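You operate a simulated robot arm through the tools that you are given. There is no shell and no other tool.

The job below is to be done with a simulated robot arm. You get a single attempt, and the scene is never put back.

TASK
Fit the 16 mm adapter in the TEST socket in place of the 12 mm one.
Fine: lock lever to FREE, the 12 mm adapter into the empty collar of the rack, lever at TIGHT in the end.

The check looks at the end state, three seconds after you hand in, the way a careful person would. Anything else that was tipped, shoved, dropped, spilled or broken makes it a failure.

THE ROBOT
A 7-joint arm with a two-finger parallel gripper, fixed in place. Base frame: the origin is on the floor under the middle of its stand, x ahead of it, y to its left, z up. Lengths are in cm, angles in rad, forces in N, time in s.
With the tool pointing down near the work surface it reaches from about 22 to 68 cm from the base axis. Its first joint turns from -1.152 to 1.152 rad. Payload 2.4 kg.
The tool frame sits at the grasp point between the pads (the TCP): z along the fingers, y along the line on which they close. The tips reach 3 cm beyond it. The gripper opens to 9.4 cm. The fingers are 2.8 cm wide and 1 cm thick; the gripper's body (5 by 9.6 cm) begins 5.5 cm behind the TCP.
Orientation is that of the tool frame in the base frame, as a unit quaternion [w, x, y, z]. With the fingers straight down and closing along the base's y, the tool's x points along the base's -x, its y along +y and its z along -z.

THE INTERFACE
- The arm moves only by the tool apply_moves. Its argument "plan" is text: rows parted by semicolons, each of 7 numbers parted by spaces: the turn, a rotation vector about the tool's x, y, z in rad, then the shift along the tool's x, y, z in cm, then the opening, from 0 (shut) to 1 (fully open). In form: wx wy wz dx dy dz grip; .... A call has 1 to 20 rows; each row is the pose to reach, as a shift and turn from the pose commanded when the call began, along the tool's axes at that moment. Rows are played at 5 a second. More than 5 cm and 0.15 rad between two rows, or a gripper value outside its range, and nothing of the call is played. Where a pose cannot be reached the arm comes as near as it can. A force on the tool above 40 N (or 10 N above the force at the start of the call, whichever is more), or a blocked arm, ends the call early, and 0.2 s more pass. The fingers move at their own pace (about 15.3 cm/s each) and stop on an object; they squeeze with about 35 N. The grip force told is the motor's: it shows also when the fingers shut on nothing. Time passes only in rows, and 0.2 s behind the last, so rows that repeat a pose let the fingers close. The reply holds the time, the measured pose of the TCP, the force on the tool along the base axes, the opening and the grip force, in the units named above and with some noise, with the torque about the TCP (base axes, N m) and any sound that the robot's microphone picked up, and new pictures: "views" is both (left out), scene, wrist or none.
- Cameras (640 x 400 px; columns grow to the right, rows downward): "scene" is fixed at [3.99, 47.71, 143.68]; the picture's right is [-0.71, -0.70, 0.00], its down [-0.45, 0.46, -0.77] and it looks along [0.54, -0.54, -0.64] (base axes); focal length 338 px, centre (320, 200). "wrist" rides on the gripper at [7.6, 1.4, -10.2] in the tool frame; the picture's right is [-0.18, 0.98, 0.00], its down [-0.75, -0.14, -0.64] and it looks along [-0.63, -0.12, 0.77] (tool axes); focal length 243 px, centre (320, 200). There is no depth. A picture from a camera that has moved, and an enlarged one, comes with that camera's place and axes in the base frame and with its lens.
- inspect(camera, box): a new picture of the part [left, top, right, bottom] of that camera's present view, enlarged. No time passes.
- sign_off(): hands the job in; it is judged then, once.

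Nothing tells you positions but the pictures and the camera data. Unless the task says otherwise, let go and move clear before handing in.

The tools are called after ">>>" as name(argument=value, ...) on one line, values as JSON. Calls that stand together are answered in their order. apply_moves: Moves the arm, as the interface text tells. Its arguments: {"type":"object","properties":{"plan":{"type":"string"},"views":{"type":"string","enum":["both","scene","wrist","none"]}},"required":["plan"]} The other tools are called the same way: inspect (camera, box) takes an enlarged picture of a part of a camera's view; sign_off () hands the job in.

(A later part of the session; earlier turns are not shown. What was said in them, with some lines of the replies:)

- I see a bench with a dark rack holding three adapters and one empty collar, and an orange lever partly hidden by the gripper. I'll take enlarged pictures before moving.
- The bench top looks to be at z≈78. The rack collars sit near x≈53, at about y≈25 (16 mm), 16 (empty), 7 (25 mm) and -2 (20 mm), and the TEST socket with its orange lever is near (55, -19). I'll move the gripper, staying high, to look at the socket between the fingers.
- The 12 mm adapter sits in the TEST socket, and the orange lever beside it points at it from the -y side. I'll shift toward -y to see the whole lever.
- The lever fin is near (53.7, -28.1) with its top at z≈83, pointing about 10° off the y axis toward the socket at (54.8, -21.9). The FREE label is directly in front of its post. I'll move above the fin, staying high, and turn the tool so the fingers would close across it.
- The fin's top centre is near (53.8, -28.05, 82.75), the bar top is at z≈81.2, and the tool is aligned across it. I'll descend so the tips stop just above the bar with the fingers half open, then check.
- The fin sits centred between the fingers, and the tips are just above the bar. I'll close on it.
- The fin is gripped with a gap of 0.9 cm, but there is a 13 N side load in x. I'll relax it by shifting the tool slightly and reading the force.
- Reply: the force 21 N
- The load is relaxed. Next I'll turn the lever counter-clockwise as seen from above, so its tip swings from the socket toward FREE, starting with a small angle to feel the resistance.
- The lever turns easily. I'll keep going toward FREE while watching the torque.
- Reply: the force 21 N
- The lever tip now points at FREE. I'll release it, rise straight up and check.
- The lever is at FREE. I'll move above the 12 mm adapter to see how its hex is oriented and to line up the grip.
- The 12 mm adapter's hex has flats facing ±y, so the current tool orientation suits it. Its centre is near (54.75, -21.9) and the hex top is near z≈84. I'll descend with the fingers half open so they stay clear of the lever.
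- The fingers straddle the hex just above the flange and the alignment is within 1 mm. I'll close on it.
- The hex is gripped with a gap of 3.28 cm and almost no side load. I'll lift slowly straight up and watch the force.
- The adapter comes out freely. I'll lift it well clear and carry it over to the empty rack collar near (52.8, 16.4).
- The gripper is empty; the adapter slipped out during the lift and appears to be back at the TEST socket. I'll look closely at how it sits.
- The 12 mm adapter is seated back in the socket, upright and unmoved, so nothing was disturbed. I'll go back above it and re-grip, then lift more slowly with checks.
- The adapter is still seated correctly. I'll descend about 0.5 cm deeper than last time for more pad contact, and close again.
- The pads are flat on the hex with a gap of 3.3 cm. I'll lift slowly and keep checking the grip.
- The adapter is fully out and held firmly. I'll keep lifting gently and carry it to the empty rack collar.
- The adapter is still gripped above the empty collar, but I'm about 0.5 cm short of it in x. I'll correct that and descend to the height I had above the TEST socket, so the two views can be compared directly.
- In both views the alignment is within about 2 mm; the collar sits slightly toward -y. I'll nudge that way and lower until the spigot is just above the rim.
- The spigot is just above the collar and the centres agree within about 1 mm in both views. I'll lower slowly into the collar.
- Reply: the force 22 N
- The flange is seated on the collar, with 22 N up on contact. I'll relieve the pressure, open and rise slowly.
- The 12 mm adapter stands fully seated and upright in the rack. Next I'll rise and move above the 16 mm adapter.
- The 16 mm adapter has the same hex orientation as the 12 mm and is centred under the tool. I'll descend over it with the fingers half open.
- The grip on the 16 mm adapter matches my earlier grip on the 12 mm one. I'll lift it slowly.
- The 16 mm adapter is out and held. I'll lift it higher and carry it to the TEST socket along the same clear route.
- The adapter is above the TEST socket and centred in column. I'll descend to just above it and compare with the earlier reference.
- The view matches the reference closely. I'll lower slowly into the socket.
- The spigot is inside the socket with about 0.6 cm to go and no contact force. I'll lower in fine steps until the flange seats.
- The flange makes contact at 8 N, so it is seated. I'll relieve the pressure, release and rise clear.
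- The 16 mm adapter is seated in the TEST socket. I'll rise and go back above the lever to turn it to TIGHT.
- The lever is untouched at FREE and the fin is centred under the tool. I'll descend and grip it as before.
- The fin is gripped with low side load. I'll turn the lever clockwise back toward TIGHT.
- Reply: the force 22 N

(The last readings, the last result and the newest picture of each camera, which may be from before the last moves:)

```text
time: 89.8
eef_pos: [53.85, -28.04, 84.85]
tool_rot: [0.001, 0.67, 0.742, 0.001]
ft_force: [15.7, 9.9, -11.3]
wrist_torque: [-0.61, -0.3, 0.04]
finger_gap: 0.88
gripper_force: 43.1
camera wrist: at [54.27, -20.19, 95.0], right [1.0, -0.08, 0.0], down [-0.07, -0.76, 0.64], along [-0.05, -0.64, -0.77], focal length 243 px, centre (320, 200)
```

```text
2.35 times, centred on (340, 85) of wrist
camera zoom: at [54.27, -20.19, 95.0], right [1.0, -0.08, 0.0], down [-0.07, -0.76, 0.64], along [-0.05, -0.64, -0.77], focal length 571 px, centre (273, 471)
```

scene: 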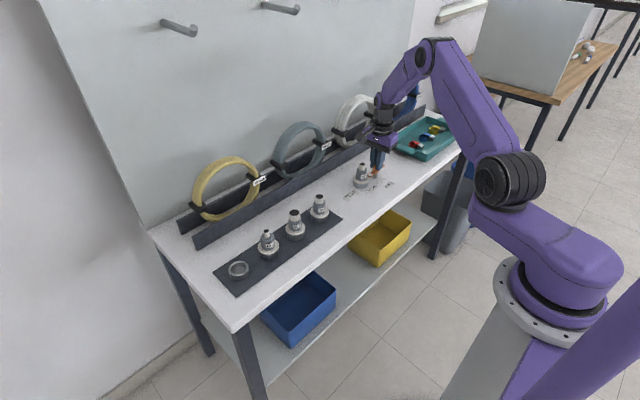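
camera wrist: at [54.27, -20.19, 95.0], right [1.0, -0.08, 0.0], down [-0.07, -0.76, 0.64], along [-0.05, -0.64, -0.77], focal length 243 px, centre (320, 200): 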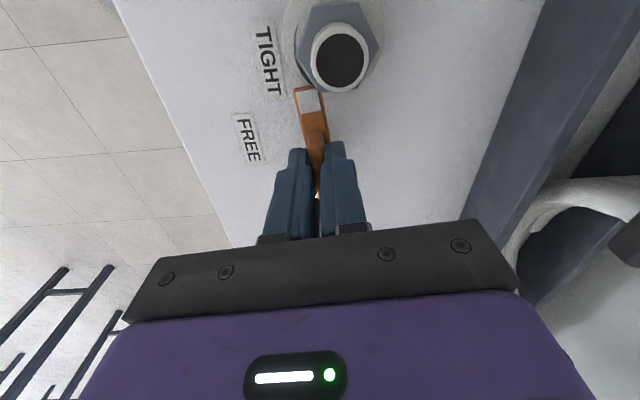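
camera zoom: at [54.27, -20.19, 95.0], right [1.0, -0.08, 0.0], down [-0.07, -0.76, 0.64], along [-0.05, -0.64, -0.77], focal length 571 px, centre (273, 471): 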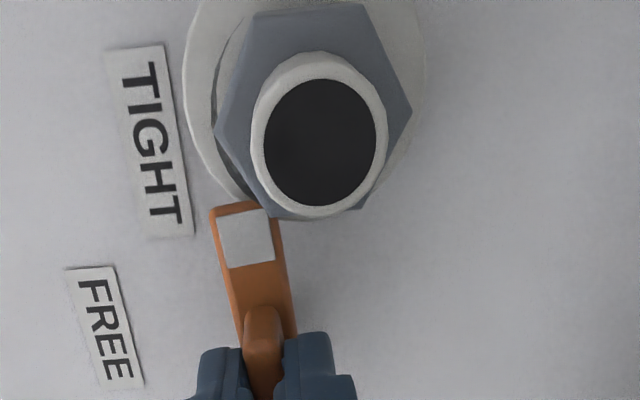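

>>> apply_moves(plan="0 0 0 0.04 0.08 0 0; 0 0 0.08 0.04 0.08 0 0; 0 0 0.16 0.04 0.08 0 0; 0 0 0.22 0.04 0.08 0 0; 0 0 0.27 0.04 0.08 0 0; 0 0 0.27 0.04 0.08 0 0", views="both")

>>> inspect(camera="scene", box=[330, 130, 410, 200])

>>> inspect(camera="wrist", box=[220, 0, 420, 170])

```text
time: 91.2
eef_pos: [53.89, -27.97, 84.83]
tool_rot: [0.0, 0.765, 0.644, 0.001]
ft_force: [22.7, 6.1, -17.2]
wrist_torque: [1.18, -0.5, 0.05]
finger_gap: 0.9
gripper_force: 42.5
camera wrist: at [56.36, -20.64, 95.0], right [0.94, -0.35, 0.0], down [-0.27, -0.72, 0.64], along [-0.22, -0.6, -0.77], focal length 243 px, centre (320, 200)
```

scene: 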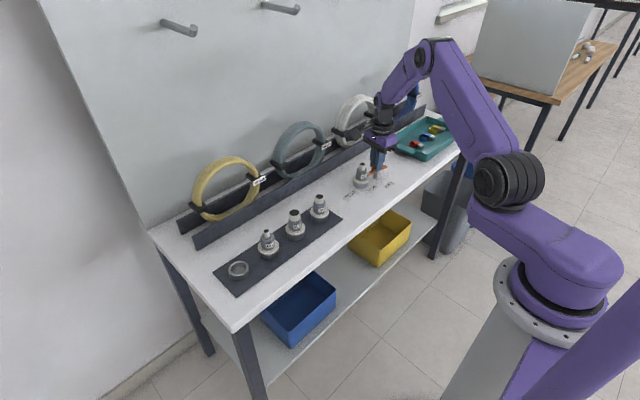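
wrist: 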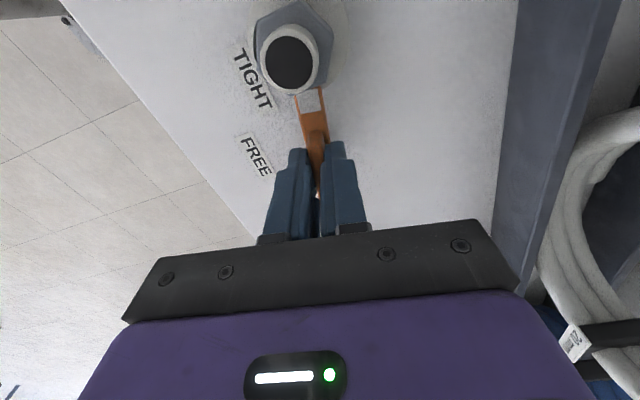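

```text
5.71 times, centred on (370, 165) of scene
camera zoom: at [4.07, 47.71, 143.68], right [-0.71, -0.7, 0.0], down [-0.45, 0.46, -0.77], along [0.54, -0.54, -0.64], focal length 1932 px, centre (34, 400)
```

zoom: 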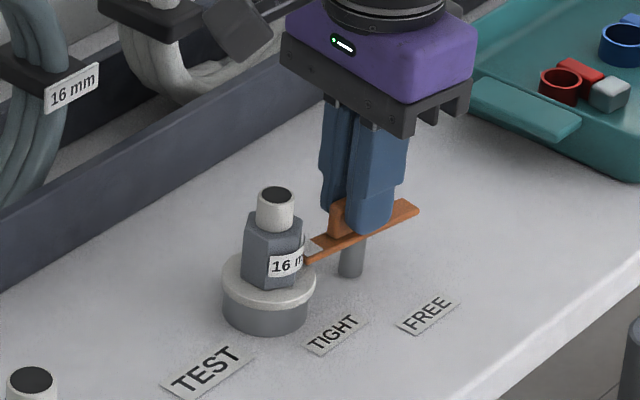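

```text
2.35 times, centred on (320, 85) of wrist
camera zoom: at [56.36, -20.64, 95.0], right [0.94, -0.35, 0.0], down [-0.27, -0.72, 0.64], along [-0.22, -0.6, -0.77], focal length 571 px, centre (320, 471)
```

zoom: 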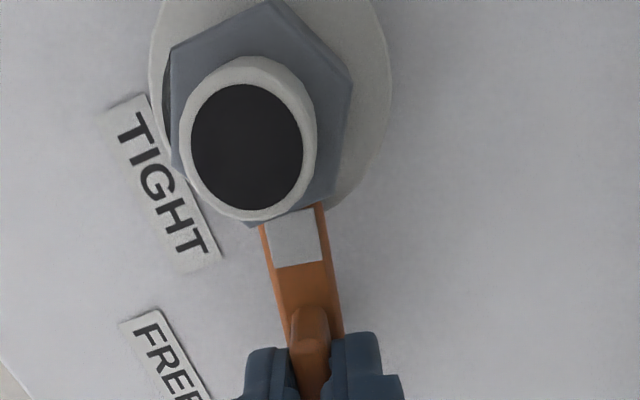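

The lever is back at its original TIGHT angle, pointing at the socket, with no torque. I'll ease the side load, then release and rise.

>>> apply_moves(plan="0 0 0.01 0.03 0.06 0 0; 0 0 0.01 0.05 0.12 0 0; 0 0 0.01 0.05 0.12 0 0", views="none")

```text
time: 92.0
eef_pos: [53.89, -28.07, 84.7]
tool_rot: [-0.001, 0.766, 0.642, 0.0]
ft_force: [12.7, 9.2, -10.2]
wrist_torque: [-0.27, -0.3, 0.33]
finger_gap: 0.9
gripper_force: 42.2
```

>>> apply_moves(plan="0 0 0 0 0.08 0 0; 0 0 0 0 0.08 0 0; 0 0 0 0 0.08 0 0.2; 0 0 0 0 0.08 0 0.4; 0 0 0 0 0.08 0 0.4; 0 0 0 0 0.08 -0.8 0.4; 0 0 0 0 0.08 -2.5 0.4; 0 0 0 0 0.08 -5 0.6; 0 0 0 0 0.08 -7.5 1; 0 0 0 0 0.08 -7.5 1", views="both")

>>> inspect(camera="wrist", box=[240, 0, 400, 170])

>>> inspect(camera="scene", box=[335, 145, 415, 205])

```text
time: 94.2
eef_pos: [53.84, -28.15, 92.21]
tool_rot: [0.0, 0.768, 0.641, 0.0]
ft_force: [0.5, -0.2, 0.9]
wrist_torque: [-0.02, 0.01, 0.01]
finger_gap: 9.41
gripper_force: 0.1
camera wrist: at [56.48, -20.83, 102.36], right [0.93, -0.36, 0.0], down [-0.27, -0.72, 0.64], along [-0.23, -0.6, -0.77], focal length 243 px, centre (320, 200)
```

scene: 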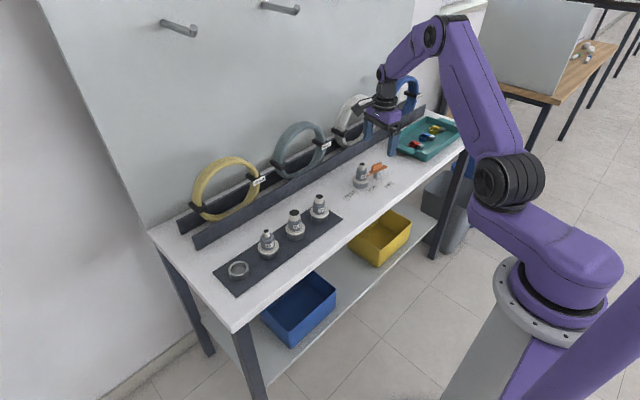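
wrist: 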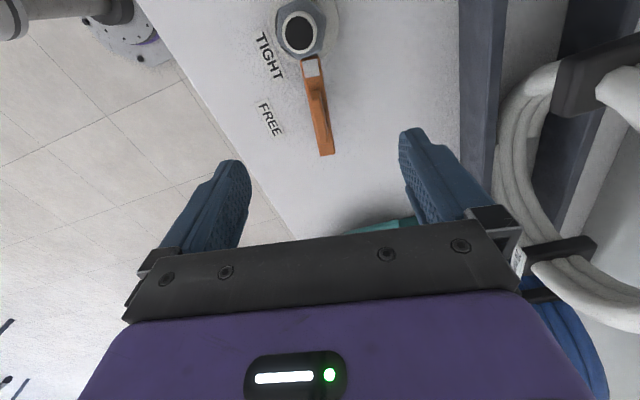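

```text
2.35 times, centred on (320, 85) of wrist
camera zoom: at [56.48, -20.83, 102.36], right [0.93, -0.36, 0.0], down [-0.27, -0.72, 0.64], along [-0.23, -0.6, -0.77], focal length 571 px, centre (320, 471)
```

zoom: 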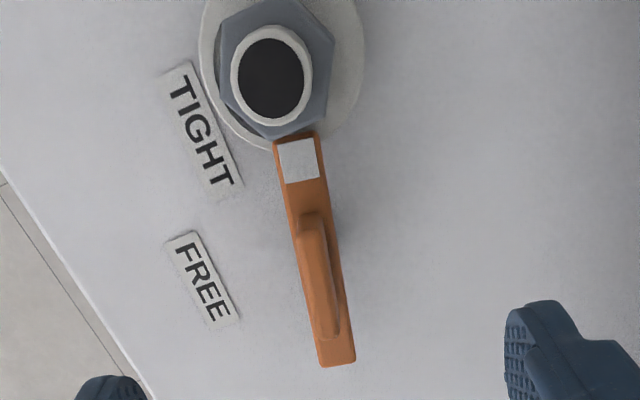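

```text
6.67 times, centred on (375, 175) of scene
camera zoom: at [3.99, 47.71, 143.68], right [-0.71, -0.7, 0.0], down [-0.45, 0.46, -0.77], along [0.54, -0.54, -0.64], focal length 2254 px, centre (-47, 367)
```

zoom: 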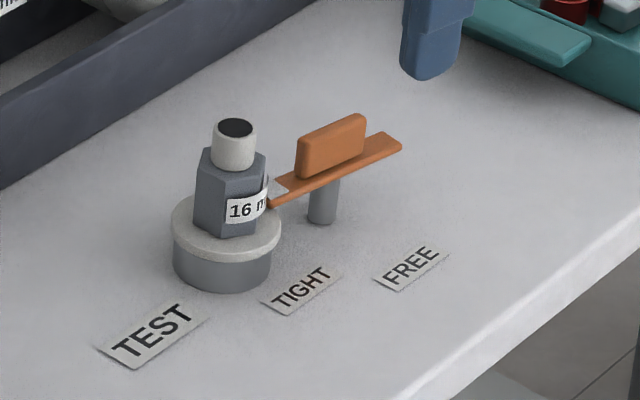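

The lever matches its original TIGHT position exactly, and the 16 mm adapter is seated beneath its tip. I'll rise well clear, pull back and do a final check of the bench.

>>> apply_moves(plan="0 0 0 0 0 -3 1; 0 0 0 0 0 -6 1; 0 0 0 0 0 -9 1; 0 0 0 0 0 -12 1; 0 0 0 0 -3 -14 1; 0 0 0 0.5 -7 -15 1; 0 0 0 1 -11 -16 1; 0 0 0 1.5 -15 -17 1; 0 0 0 2 -18 -17 1; 0 0 0 2 -18 -17 1", views="both")

>>> inspect(camera="scene", box=[200, 180, 360, 300])

>>> inspect(camera="scene", box=[320, 120, 480, 220])

>>> inspect(camera="scene", box=[240, 210, 300, 270])

```text
time: 96.4
eef_pos: [36.51, -22.83, 109.25]
tool_rot: [0.0, 0.768, 0.64, 0.0]
ft_force: [0.1, 0.6, 0.3]
wrist_torque: [-0.01, 0.03, -0.03]
finger_gap: 9.4
gripper_force: 0.1
camera wrist: at [39.13, -15.47, 119.47], right [0.93, -0.36, 0.0], down [-0.27, -0.72, 0.64], along [-0.23, -0.6, -0.77], focal length 243 px, centre (320, 200)
```

scene: 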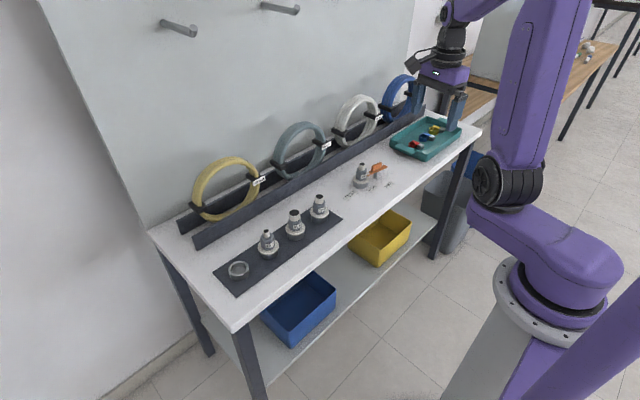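
wrist: 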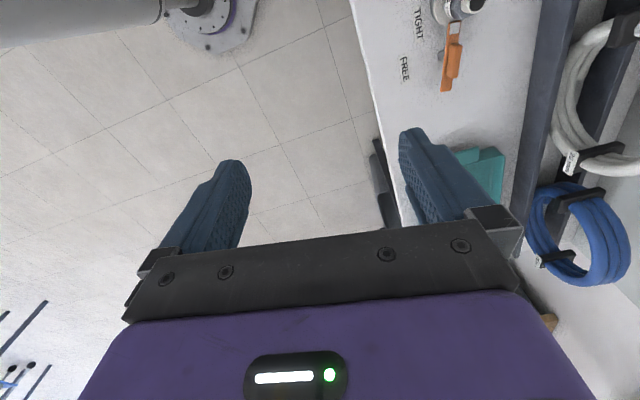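

```text
3.33 times, centred on (280, 240) of scene
camera zoom: at [3.99, 47.71, 143.68], right [-0.71, -0.7, 0.0], down [-0.45, 0.46, -0.77], along [0.54, -0.54, -0.64], focal length 1127 px, centre (453, 67)
```

zoom: 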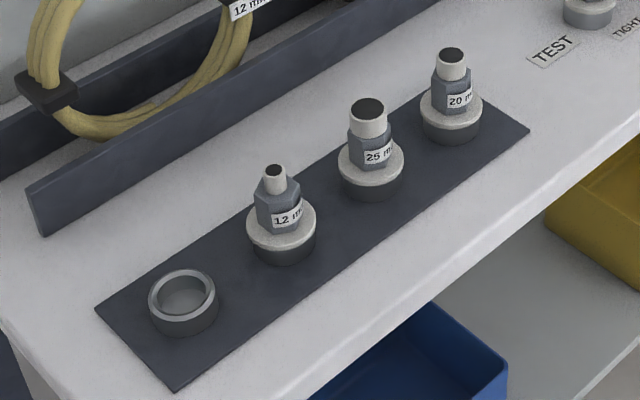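

```text
4.00 times, centred on (400, 170) of scene
camera zoom: at [3.99, 47.71, 143.68], right [-0.71, -0.7, 0.0], down [-0.45, 0.46, -0.77], along [0.54, -0.54, -0.64], focal length 1353 px, centre (0, 320)
```

zoom: 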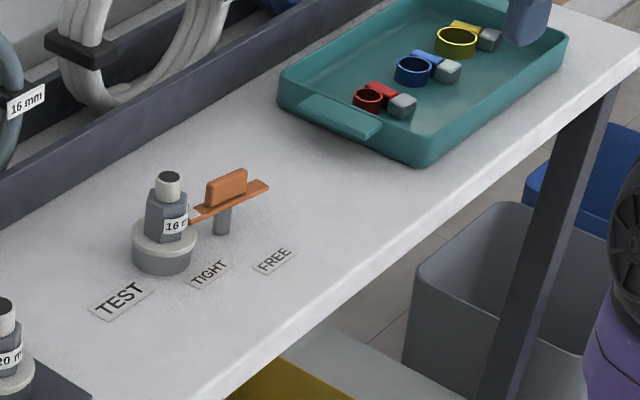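

```text
6.67 times, centred on (270, 240) of scene
camera zoom: at [3.99, 47.71, 143.68], right [-0.71, -0.7, 0.0], down [-0.45, 0.46, -0.77], along [0.54, -0.54, -0.64], focal length 2254 px, centre (653, -67)
```

zoom: 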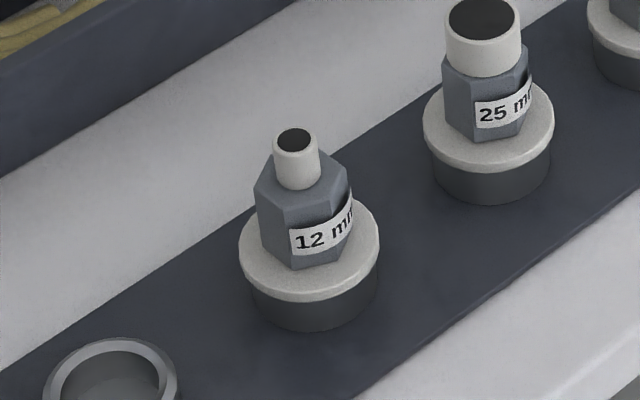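

The 16 mm adapter is seated in the TEST socket with the lever back at TIGHT. The 12 mm adapter stands upright in the rack collar that was empty at the start, nothing else has moved, and the arm is clear, so I'm handing in.

>>> sign_off()

```text
The job is handed in.
```

The swap is done. The 16 mm adapter is seated in the TEST socket and the lock lever is back at TIGHT. The 12 mm adapter is in the rack collar that was empty at the start.

- **Lever:** I turned it to FREE before taking the 12 mm adapter out. It finished at the same angle it started from, pointing at the socket.
- **12 mm adapter:** On my first lift it slipped out of the gripper and dropped back into the TEST socket. It landed upright in its seat and the pictures showed no damage. I gripped it deeper, lifted more slowly and placed it in the rack without trouble.
- **Rest of the bench:** The other two adapters, the tray and the hose coils look unmoved in the final pictures. The collar that held the 16 mm adapter is now empty.

The gripper was open and clear of everything when I handed in; the handover reply did not say whether the check passed.
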